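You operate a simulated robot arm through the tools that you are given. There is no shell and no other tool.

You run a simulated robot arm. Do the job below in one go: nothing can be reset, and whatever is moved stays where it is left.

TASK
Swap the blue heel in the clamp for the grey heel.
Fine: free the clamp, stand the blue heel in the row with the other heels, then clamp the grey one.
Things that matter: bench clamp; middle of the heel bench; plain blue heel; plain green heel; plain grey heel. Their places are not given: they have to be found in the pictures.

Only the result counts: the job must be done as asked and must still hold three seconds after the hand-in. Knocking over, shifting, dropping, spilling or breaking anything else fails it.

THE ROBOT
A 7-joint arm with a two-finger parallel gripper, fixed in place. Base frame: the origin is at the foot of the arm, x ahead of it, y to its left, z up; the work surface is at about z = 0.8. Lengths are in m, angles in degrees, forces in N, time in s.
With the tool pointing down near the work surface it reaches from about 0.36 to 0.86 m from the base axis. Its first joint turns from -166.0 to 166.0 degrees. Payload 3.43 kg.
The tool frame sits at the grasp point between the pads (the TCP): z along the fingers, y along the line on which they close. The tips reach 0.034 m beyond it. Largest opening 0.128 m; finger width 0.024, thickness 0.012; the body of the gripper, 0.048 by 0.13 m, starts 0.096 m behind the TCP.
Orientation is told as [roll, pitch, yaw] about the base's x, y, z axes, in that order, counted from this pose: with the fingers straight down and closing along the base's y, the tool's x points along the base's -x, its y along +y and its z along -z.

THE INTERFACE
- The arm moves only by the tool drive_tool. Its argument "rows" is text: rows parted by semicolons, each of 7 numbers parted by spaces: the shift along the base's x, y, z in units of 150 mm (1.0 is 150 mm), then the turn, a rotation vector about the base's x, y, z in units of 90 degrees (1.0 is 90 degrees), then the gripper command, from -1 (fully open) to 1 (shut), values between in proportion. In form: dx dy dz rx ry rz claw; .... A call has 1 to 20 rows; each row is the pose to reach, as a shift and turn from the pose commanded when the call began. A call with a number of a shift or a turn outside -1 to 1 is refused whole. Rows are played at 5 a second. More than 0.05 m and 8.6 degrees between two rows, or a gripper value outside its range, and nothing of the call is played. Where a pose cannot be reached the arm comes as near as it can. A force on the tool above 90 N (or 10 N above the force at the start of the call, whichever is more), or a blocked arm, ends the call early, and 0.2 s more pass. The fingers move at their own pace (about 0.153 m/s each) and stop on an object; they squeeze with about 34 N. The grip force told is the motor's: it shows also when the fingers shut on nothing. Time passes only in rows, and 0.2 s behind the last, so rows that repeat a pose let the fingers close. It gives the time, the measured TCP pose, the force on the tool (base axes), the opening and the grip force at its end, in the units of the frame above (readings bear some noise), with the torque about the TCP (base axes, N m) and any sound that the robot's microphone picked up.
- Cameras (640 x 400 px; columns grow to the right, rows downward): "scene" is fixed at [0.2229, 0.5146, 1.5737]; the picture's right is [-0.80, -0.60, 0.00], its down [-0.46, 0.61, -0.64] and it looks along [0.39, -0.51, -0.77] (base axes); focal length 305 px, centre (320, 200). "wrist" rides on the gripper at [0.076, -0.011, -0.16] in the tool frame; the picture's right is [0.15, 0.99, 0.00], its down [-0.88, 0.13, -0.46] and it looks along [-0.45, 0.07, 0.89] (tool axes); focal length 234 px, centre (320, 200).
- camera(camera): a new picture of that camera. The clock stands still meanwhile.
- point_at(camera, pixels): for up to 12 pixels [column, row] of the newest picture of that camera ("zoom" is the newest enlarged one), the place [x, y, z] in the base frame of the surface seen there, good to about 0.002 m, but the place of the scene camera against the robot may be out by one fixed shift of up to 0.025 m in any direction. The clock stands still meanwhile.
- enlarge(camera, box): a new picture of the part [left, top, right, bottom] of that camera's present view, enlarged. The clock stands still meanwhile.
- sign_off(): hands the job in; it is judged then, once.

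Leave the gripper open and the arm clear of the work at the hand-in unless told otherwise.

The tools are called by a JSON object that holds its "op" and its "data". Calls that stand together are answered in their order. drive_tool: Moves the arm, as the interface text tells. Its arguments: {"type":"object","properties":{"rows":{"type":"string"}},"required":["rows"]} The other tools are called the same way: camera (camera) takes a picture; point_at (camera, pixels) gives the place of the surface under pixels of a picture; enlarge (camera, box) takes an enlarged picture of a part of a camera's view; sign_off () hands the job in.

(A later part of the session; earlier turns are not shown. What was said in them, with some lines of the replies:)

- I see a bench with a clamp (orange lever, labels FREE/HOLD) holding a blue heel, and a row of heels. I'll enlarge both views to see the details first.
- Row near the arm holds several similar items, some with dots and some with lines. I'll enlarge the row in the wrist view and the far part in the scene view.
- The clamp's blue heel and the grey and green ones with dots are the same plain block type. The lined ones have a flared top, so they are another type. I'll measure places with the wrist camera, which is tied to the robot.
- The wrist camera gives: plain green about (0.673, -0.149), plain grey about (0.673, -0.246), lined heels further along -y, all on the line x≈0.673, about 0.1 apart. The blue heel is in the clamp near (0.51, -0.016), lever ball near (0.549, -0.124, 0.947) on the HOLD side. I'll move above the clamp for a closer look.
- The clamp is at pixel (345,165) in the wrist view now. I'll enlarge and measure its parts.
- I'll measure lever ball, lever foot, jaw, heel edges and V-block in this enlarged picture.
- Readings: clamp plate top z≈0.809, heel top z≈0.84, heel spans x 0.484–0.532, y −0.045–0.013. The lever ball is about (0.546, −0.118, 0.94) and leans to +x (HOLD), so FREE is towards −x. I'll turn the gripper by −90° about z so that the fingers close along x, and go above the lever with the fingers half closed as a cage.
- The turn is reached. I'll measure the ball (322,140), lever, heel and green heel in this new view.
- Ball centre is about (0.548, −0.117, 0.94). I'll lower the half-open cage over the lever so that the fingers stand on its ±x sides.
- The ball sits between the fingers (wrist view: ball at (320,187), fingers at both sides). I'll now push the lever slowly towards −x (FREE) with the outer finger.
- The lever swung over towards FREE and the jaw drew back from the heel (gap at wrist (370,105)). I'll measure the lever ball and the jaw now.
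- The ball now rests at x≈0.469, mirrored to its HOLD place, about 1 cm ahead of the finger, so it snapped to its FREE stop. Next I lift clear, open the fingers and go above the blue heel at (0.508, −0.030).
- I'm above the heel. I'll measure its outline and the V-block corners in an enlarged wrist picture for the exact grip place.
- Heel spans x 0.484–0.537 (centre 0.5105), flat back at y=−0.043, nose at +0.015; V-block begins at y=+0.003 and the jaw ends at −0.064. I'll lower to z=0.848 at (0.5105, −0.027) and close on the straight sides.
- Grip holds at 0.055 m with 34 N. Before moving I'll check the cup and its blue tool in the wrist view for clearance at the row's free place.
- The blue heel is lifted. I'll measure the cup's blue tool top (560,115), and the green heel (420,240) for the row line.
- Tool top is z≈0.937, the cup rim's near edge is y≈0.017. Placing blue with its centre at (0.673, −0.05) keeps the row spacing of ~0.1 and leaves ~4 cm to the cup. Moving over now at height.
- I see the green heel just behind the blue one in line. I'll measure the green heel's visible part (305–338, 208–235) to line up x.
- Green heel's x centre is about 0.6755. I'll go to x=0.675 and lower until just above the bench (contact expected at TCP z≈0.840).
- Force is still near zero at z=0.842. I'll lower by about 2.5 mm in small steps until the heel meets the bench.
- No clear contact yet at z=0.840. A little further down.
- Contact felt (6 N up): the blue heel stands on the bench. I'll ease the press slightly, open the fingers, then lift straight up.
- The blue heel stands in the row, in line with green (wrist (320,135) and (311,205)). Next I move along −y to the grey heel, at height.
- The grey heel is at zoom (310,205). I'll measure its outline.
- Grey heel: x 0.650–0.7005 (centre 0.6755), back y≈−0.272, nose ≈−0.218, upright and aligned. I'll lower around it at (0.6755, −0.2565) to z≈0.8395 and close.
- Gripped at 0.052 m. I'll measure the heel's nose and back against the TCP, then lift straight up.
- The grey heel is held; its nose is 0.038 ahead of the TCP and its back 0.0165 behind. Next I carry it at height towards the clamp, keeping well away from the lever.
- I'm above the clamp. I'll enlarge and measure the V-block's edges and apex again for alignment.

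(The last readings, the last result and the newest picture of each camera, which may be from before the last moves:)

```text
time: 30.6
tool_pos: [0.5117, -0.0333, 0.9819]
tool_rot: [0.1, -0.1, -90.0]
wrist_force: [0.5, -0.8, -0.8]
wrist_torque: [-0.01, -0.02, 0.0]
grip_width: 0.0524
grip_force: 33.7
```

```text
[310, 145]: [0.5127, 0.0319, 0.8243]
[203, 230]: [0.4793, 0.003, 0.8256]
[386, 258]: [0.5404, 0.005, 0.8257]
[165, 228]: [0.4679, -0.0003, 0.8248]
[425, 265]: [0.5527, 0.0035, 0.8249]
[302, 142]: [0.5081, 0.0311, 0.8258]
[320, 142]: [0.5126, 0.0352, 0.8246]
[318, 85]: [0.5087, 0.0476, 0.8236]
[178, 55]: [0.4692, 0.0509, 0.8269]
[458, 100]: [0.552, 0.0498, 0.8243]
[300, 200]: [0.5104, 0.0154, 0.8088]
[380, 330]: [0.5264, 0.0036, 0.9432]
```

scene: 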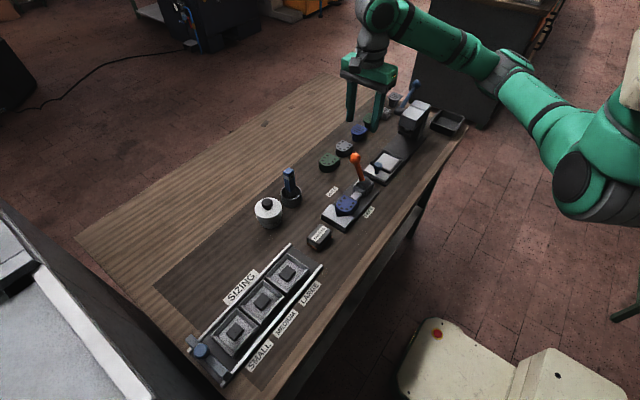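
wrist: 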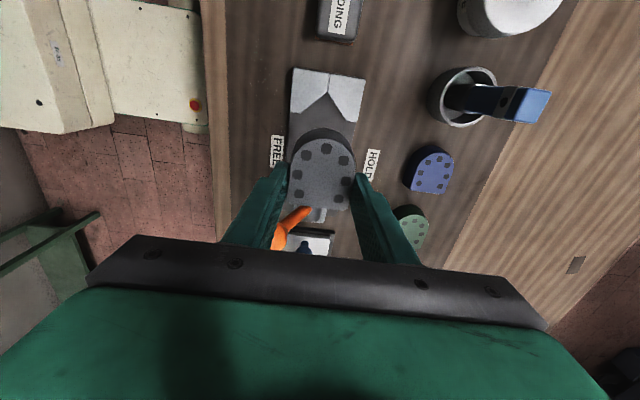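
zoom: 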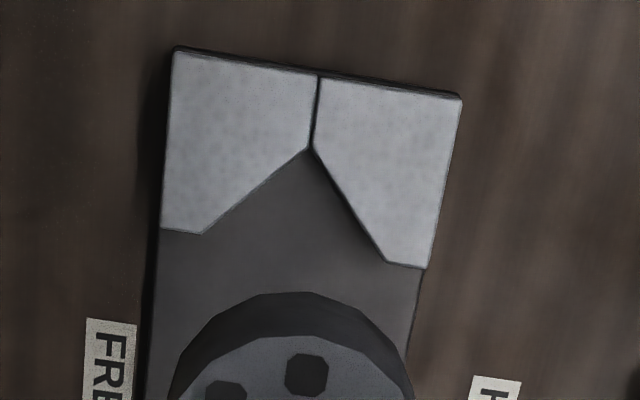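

V centre x≈0.5105, opening corners at y≈0.003, apex y≈0.032, jaw front at y≈−0.064. I'll lower the grey heel in between, at TCP (0.5105, −0.027), to just above the plate.

{"op": "drive_tool", "data": {"rows": "-0.008 0.042 -0.15 0 0 0 1; -0.008 0.042 -0.35 0 0 0 1; -0.008 0.042 -0.55 0 0 0 1; -0.008 0.042 -0.7 0 0 0 1; -0.008 0.042 -0.8 0 0 0 1; -0.008 0.042 -0.865 0 0 0 1; -0.008 0.042 -0.865 0 0 0 1"}}

{"op": "camera", "data": {"camera": "wrist"}}

{"op": "enlarge", "data": {"camera": "scene", "box": [290, 120, 420, 250]}}

```text
time: 32.2
tool_pos: [0.5086, -0.0259, 0.8526]
tool_rot: [0.0, 0.0, -89.9]
wrist_force: [0.0, 0.0, -0.7]
wrist_torque: [0.01, -0.01, 0.02]
grip_width: 0.0524
grip_force: 34.0
```

```text
taken
```

wrist: 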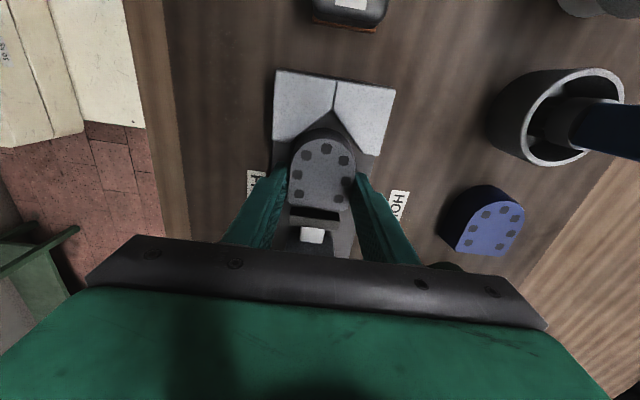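

```text
3.08 times, centred on (355, 185) of scene
```

zoom: 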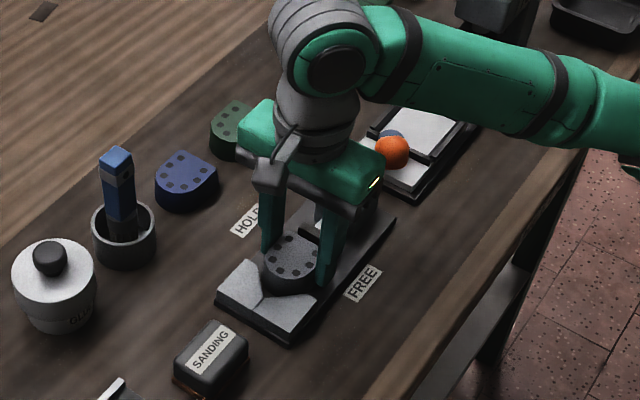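

Just above the plate, force still nil. I'll lower in small steps to contact at about z=0.848.

{"op": "drive_tool", "data": {"rows": "0 0 -0.007 0 0 0 1; 0 0 -0.014 0 0 0 1; 0 0 -0.021 0 0 0 1; 0 0 -0.027 0 0 0 1; 0 0 -0.027 0 0 0 1"}}

```text
time: 33.4
tool_pos: [0.5099, -0.0258, 0.8504]
tool_rot: [0.1, -0.1, -90.0]
wrist_force: [-2.2, 1.5, 13.0]
wrist_torque: [0.11, 0.04, 0.02]
grip_width: 0.0525
grip_force: 34.2
```

Contact with the plate (13 N). I'll ease up by about 1 mm and then slide gently towards +y until the nose meets the V.

{"op": "drive_tool", "data": {"rows": "0 0 0.008 0 0 0 1; 0 0 0.01 0 0 0 1; 0 0 0.01 0 0 0 1"}}

```text
time: 34.2
tool_pos: [0.5099, -0.0254, 0.8508]
tool_rot: [0.0, 0.0, -90.1]
wrist_force: [-0.3, -0.6, -1.2]
wrist_torque: [-0.01, -0.01, -0.03]
grip_width: 0.0522
grip_force: 34.3
```

Force is back to zero. Now small +y steps, 1 mm each, watching the y force.

{"op": "drive_tool", "data": {"rows": "0.002 0.007 0 0 0 0 1; 0.003 0.013 0 0 0 0 1; 0.003 0.02 0 0 0 0 1; 0.003 0.02 0 0 0 0 1"}}

```text
time: 35.2
tool_pos: [0.5096, -0.0214, 0.849]
tool_rot: [0.1, 0.0, -90.0]
wrist_force: [-0.2, 0.9, -0.7]
wrist_torque: [0.0, 0.0, 0.0]
grip_width: 0.0524
grip_force: 33.8
```

No contact with the V yet at y≈−0.022. I continue by 3 mm more.

{"op": "drive_tool", "data": {"rows": "0 0.007 0 0 0 0 1; 0 0.013 0 0 0 0 1; 0 0.02 0 0 0 0 1; 0 0.02 0 0 0 0 1"}}

{"op": "camera", "data": {"camera": "wrist"}}

{"op": "enlarge", "data": {"camera": "wrist", "box": [260, 55, 400, 235]}}

```text
time: 36.2
tool_pos: [0.5098, -0.0216, 0.8496]
tool_rot: [0.0, -0.2, -90.1]
wrist_force: [-3.7, -19.4, -1.1]
wrist_torque: [-0.75, 0.15, 0.06]
grip_width: 0.0523
grip_force: 34.2
```

```text
taken
```

wrist: 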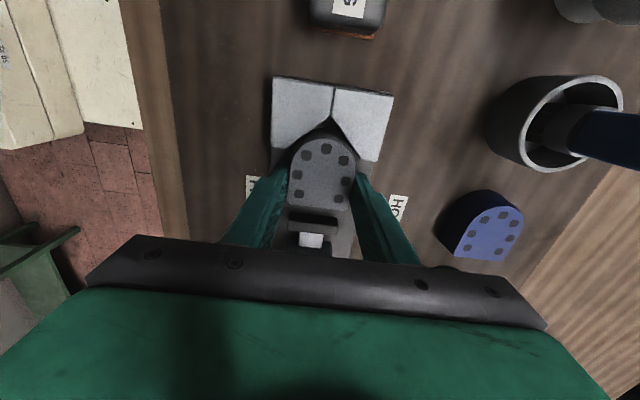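

```text
2.22 times, centred on (330, 145) of wrist
```

zoom: 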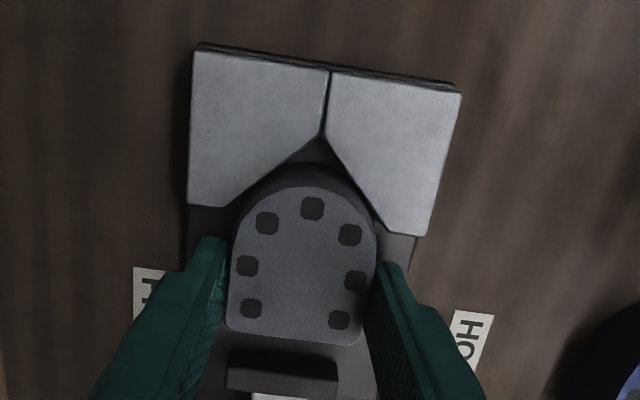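

The nose meets the V (19 N at y≈−0.0215). I'll ease back about 2 mm of commanded push and lower ~1 mm so that the heel sits on the plate, lightly loaded.

{"op": "drive_tool", "data": {"rows": "0 -0.006 0 0 0 0 1; -0.001 -0.011 -0.003 0 0 0 1; -0.001 -0.011 -0.006 0 0 0 1; -0.001 -0.011 -0.006 0 0 0 1"}}

```text
time: 37.2
tool_pos: [0.5097, -0.0221, 0.8504]
tool_rot: [0.1, 0.0, -90.0]
wrist_force: [3.6, -11.1, 11.7]
wrist_torque: [-0.41, -0.09, -0.04]
grip_width: 0.0524
grip_force: 33.7
```

The heel rests on plate and V. I'll ease the remaining load a little, then open the fingers and rise straight up.

{"op": "drive_tool", "data": {"rows": "-0.001 -0.004 0.003 0 0 0 1; -0.001 -0.005 0.004 0 0 0 1"}}

```text
time: 37.8
tool_pos: [0.5093, -0.0216, 0.8498]
tool_rot: [0.0, 0.1, -90.0]
wrist_force: [7.4, -3.4, -0.1]
wrist_torque: [-0.15, -0.31, -0.17]
grip_width: 0.0524
grip_force: 34.5
```

Small side load in x (7 N). I'll shift +0.5 mm in x, then release and rise.

{"op": "drive_tool", "data": {"rows": "0.003 0 -0.002 0 0 0 1; 0.003 0 -0.002 0 0 0 1; 0.003 0 -0.002 0 0 0 0; 0.003 0 -0.002 0 0 0 -0.4; 0.003 0 -0.002 0 0 0 -0.4; 0.003 0 0.05 0 0 0 -0.4; 0.003 0 0.15 0 0 0 -0.4; 0.003 0 0.35 0 0 0 -0.4; 0.003 0 0.6 0 0 0 -0.4; 0.003 0 0.85 0 0 0 -0.4; 0.003 0 1.0 0 0 0 -0.4; 0.003 0 1.0 0 0 0 -0.4"}}

{"op": "camera", "data": {"camera": "wrist"}}

{"op": "enlarge", "data": {"camera": "wrist", "box": [260, 85, 400, 255]}}

{"op": "enlarge", "data": {"camera": "scene", "box": [290, 120, 420, 250]}}

```text
time: 40.4
tool_pos: [0.5109, -0.0227, 0.998]
tool_rot: [-0.1, 0.0, -90.1]
wrist_force: [1.7, 0.3, -0.1]
wrist_torque: [0.0, 0.02, 0.0]
grip_width: 0.0897
grip_force: 0.0
```

```text
taken
```

wrist: 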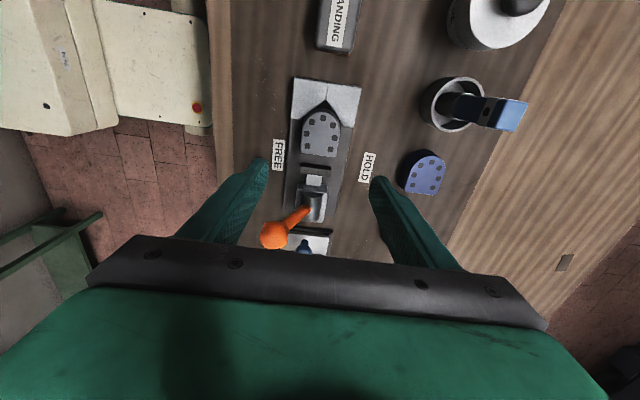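

```text
2.35 times, centred on (330, 170) of wrist
```

zoom: 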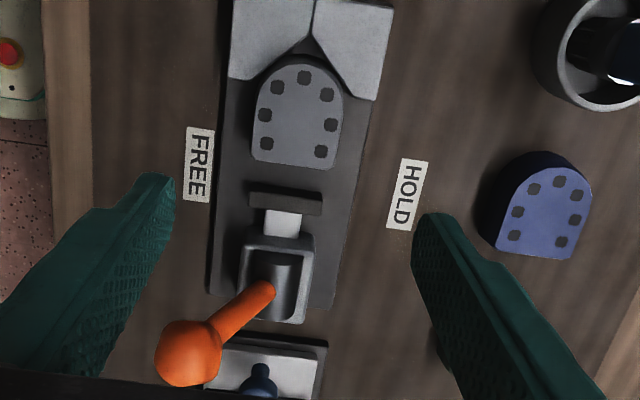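

```text
3.08 times, centred on (355, 185) of scene
```

zoom: 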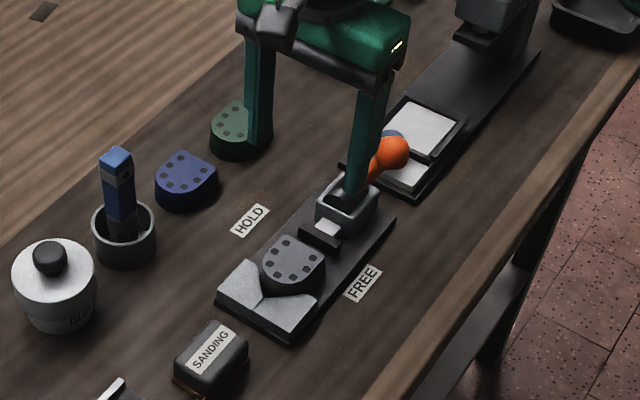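

The grey heel sits in the V. I'll measure its outline and the jaw, and the lever ball's present place.

{"op": "point_at", "data": {"camera": "zoom", "pixels": [[290, 200], [357, 180]]}}

{"op": "point_at", "data": {"camera": "wrist", "pixels": [[320, 135], [321, 111], [318, 156], [302, 150], [335, 153], [303, 135], [341, 138], [315, 170], [303, 168], [330, 171], [273, 236], [290, 220]]}}

```text
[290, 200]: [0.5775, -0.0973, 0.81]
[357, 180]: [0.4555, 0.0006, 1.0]
```

```text
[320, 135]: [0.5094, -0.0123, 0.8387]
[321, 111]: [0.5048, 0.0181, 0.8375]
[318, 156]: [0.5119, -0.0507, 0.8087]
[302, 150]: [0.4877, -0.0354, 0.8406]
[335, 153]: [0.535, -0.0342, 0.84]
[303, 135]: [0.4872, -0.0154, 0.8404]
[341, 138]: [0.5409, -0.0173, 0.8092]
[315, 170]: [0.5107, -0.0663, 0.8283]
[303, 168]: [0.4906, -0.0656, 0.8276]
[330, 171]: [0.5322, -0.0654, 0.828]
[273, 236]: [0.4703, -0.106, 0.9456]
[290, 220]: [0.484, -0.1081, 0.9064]
```

Grey heel centre x≈0.511, nose y≈0.0175, back ≈−0.037. The lever ball is at about (0.470, −0.117, 0.94). I'll go above the lever, set the cage opening and lower around it.

{"op": "drive_tool", "data": {"rows": "0 0 0.2 0 0 0 -0.2; -0.09 -0.2 0.25 0 0 0 0; -0.18 -0.4 0.25 0 0 0 0; -0.279 -0.635 0.25 0 0 0 0; -0.279 -0.635 0.25 0 0 0 0; -0.279 -0.635 0.05 0 0 0 0; -0.279 -0.635 -0.15 0 0 0 0; -0.279 -0.635 -0.3 0 0 0 0; -0.279 -0.635 -0.387 0 0 0 0; -0.279 -0.635 -0.387 0 0 0 0"}}

{"op": "camera", "data": {"camera": "wrist"}}

```text
time: 42.6
tool_pos: [0.4686, -0.1173, 0.9411]
tool_rot: [0.1, -0.1, -90.1]
wrist_force: [-0.3, -1.0, 0.4]
wrist_torque: [0.01, 0.02, 0.02]
grip_width: 0.0639
grip_force: 0.0
```

```text
taken
```

wrist: 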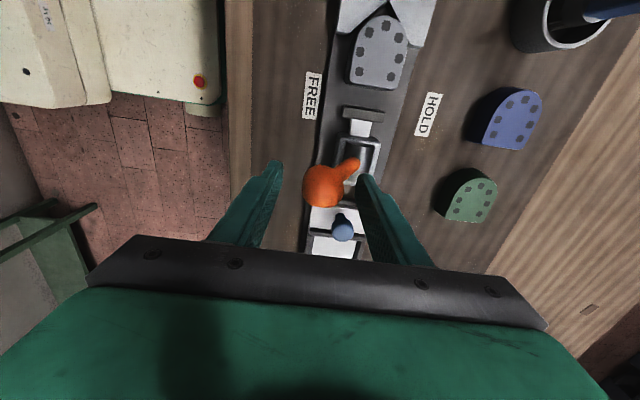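

The ball (323,187) is caged. I'll push the lever towards +x (HOLD) in small steps.

{"op": "drive_tool", "data": {"rows": "0.07 0 0 0 0 0 0; 0.12 0 0 0 0 0 0; 0.17 0 0 0 0 0 0; 0.22 0 0 0 0 0 0; 0.27 0 0 0 0 0 0; 0.32 0 0 0 0 0 0; 0.37 0 0 0 0 0 0; 0.42 0 0 0 0 0 0; 0.47 0 0 0 0 0 0; 0.52 0 0 0 0 0 0; 0.57 0 0 0 0 0 0; 0.6 0 0 0 0 0 0; 0.6 0 0 0 0 0 0"}}

{"op": "camera", "data": {"camera": "wrist"}}

{"op": "enlarge", "data": {"camera": "wrist", "box": [220, 0, 400, 220]}}

{"op": "enlarge", "data": {"camera": "scene", "box": [290, 120, 420, 250]}}

```text
time: 45.4
tool_pos: [0.5587, -0.1176, 0.9425]
tool_rot: [-0.1, 0.1, -90.0]
wrist_force: [0.7, -0.1, -0.8]
wrist_torque: [0.0, 0.0, 0.03]
grip_width: 0.064
grip_force: 0.1
```

```text
taken
```

wrist: 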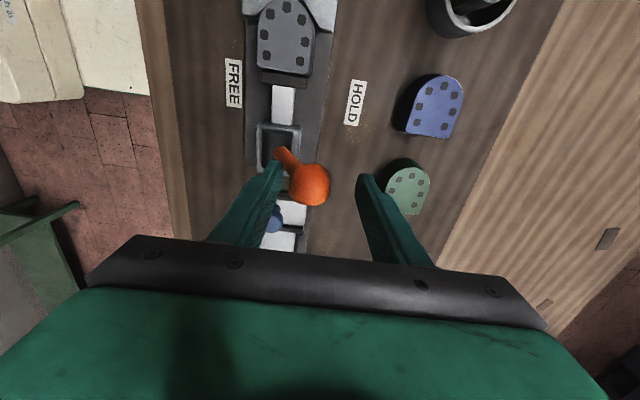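

```text
1.82 times, centred on (310, 110) of wrist
```

zoom: 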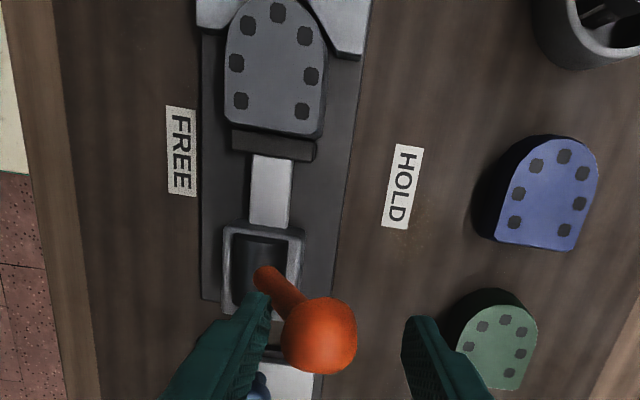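

```text
3.08 times, centred on (355, 185) of scene
```

zoom: 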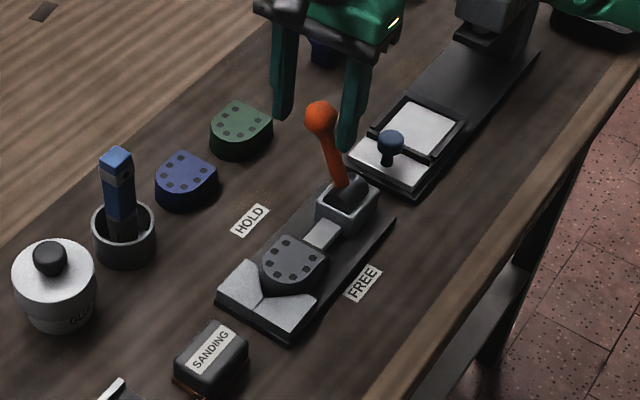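

The lever went over to HOLD and the jaw now touches the heel's back. I'll measure ball and jaw to verify.

{"op": "point_at", "data": {"camera": "wrist", "pixels": [[310, 184], [320, 175], [290, 155], [284, 78], [265, 77], [305, 83], [287, 68], [285, 40], [262, 50], [312, 50], [283, 105], [434, 108]]}}

```text
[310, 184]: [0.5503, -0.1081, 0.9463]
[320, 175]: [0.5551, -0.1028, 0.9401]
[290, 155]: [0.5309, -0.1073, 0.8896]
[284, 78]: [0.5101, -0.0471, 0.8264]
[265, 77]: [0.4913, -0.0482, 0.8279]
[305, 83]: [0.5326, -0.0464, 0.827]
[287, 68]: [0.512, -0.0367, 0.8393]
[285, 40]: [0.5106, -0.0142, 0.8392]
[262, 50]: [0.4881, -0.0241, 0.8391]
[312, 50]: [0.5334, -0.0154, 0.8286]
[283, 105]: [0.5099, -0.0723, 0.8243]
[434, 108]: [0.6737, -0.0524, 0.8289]
```

Ball is at x≈0.550 (HOLD side), jaw top middle at y≈−0.046 touching the heel's back. I'll rise straight up off the lever, open the gripper and check.

{"op": "drive_tool", "data": {"rows": "-0.04 0 0.1 0 0 0 0; -0.04 0 0.3 0 0 0 0; -0.04 0 0.5 0 0 0 0; -0.04 0 0.75 0 0 0 0; -0.04 0 1.0 0 0 0 -0.5; -0.04 0 1.0 0 0 0 -1; -0.04 0 1.0 0 0 0 -1"}}

{"op": "camera", "data": {"camera": "wrist"}}

{"op": "camera", "data": {"camera": "scene"}}

{"op": "enlarge", "data": {"camera": "wrist", "box": [250, 0, 430, 200]}}

```text
time: 47.0
tool_pos: [0.5527, -0.1159, 1.0919]
tool_rot: [-0.1, 0.0, -90.0]
wrist_force: [0.3, -0.1, -0.4]
wrist_torque: [0.0, -0.01, 0.05]
grip_width: 0.1279
grip_force: 0.0
```

```text
taken
```

wrist: 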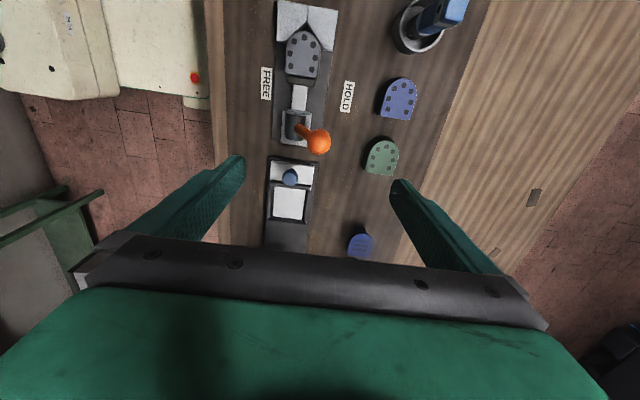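

```text
taken
```

scene: 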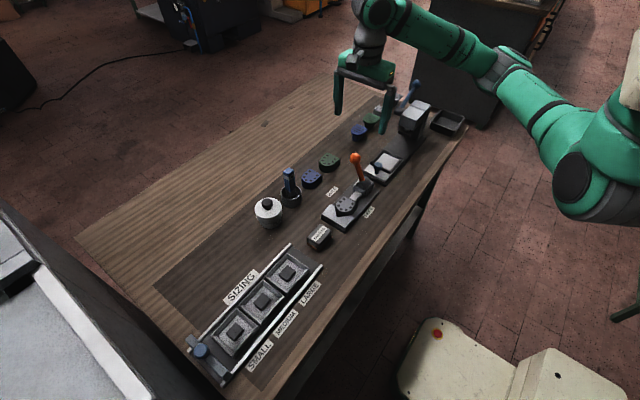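

```text
2.00 times, centred on (340, 100) of wrist
```

zoom: 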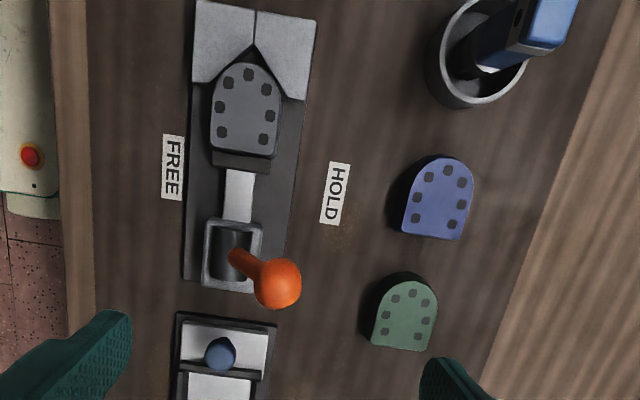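

Everything looks right: grey heel clamped with the lever at HOLD, blue standing in line beside green, other things unmoved. I'll rise further, clear of the work, wait a little, and take a last look.

{"op": "drive_tool", "data": {"rows": "0.05 -0.2 0.1 0 0 0 -1; 0.1 -0.4 0.2 0 0 0 -1; 0.15 -0.6 0.3 0 0 0 -1; 0.2 -0.8 0.4 0 0 0 -1; 0.2 -0.8 0.4 0 0 0 -1; 0.2 -0.8 0.4 0 0 0 -1; 0.2 -0.8 0.4 0 0 0 -1; 0.2 -0.8 0.4 0 0 0 -1; 0.2 -0.8 0.4 0 0 0 -1; 0.2 -0.8 0.4 0 0 0 -1"}}

{"op": "enlarge", "data": {"camera": "scene", "box": [280, 90, 420, 240]}}

{"op": "camera", "data": {"camera": "wrist"}}

```text
time: 49.2
tool_pos: [0.5818, -0.238, 1.1511]
tool_rot: [-0.1, 0.0, -90.0]
wrist_force: [0.1, -1.3, -0.1]
wrist_torque: [0.02, 0.01, 0.01]
grip_width: 0.128
grip_force: 0.0
```

```text
2.67 times, centred on (350, 165) of scene
```

zoom: 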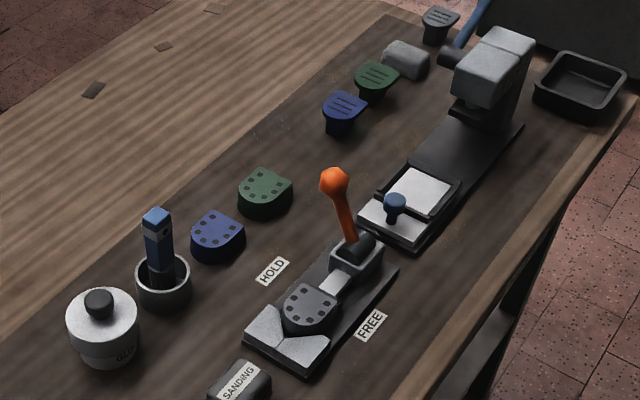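

```text
taken
```

wrist: 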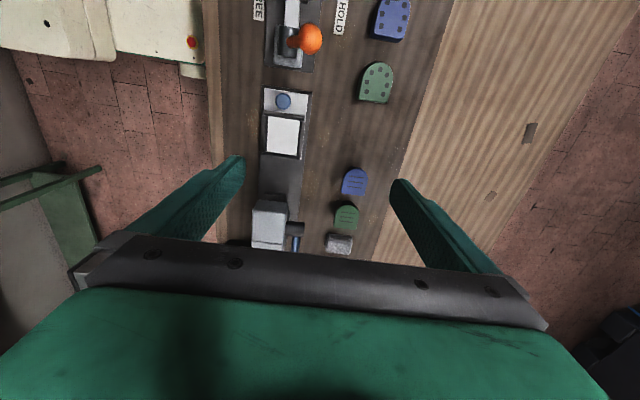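

The final pictures show the grey heel clamped between jaw and V, the lever on the HOLD side, and the blue heel upright in line with the row. The gripper is open, the arm is clear, and nothing else has moved. I'm handing in.

{"op": "sign_off", "data": {}}

```text
The job is handed in.
```

The grey heel is now in the clamp and the blue heel stands in the row. I handed the job in; no verdict came back.

- **Clamp:** I pushed the lever to FREE and the jaw drew back, so the blue heel lifted out. The plain grey heel went in its place, with its nose against the V-block. I then pushed the lever to HOLD, and the jaw closed against the back of the heel. I did not nudge the heel afterwards to test the grip.
- **Row:** The blue heel stands upright at about (0.675, −0.05), next to the plain green one. It is in line with the other heels and at the same spacing of about 0.1 m.
- **Which grey heel:** Two grey heels were on the bench. I took the one with dots on top because it is the same plain type as the blue heel that was clamped. The lined ones have a flared top.

In the last pictures nothing else had moved. The gripper was open and the arm was clear of the work.
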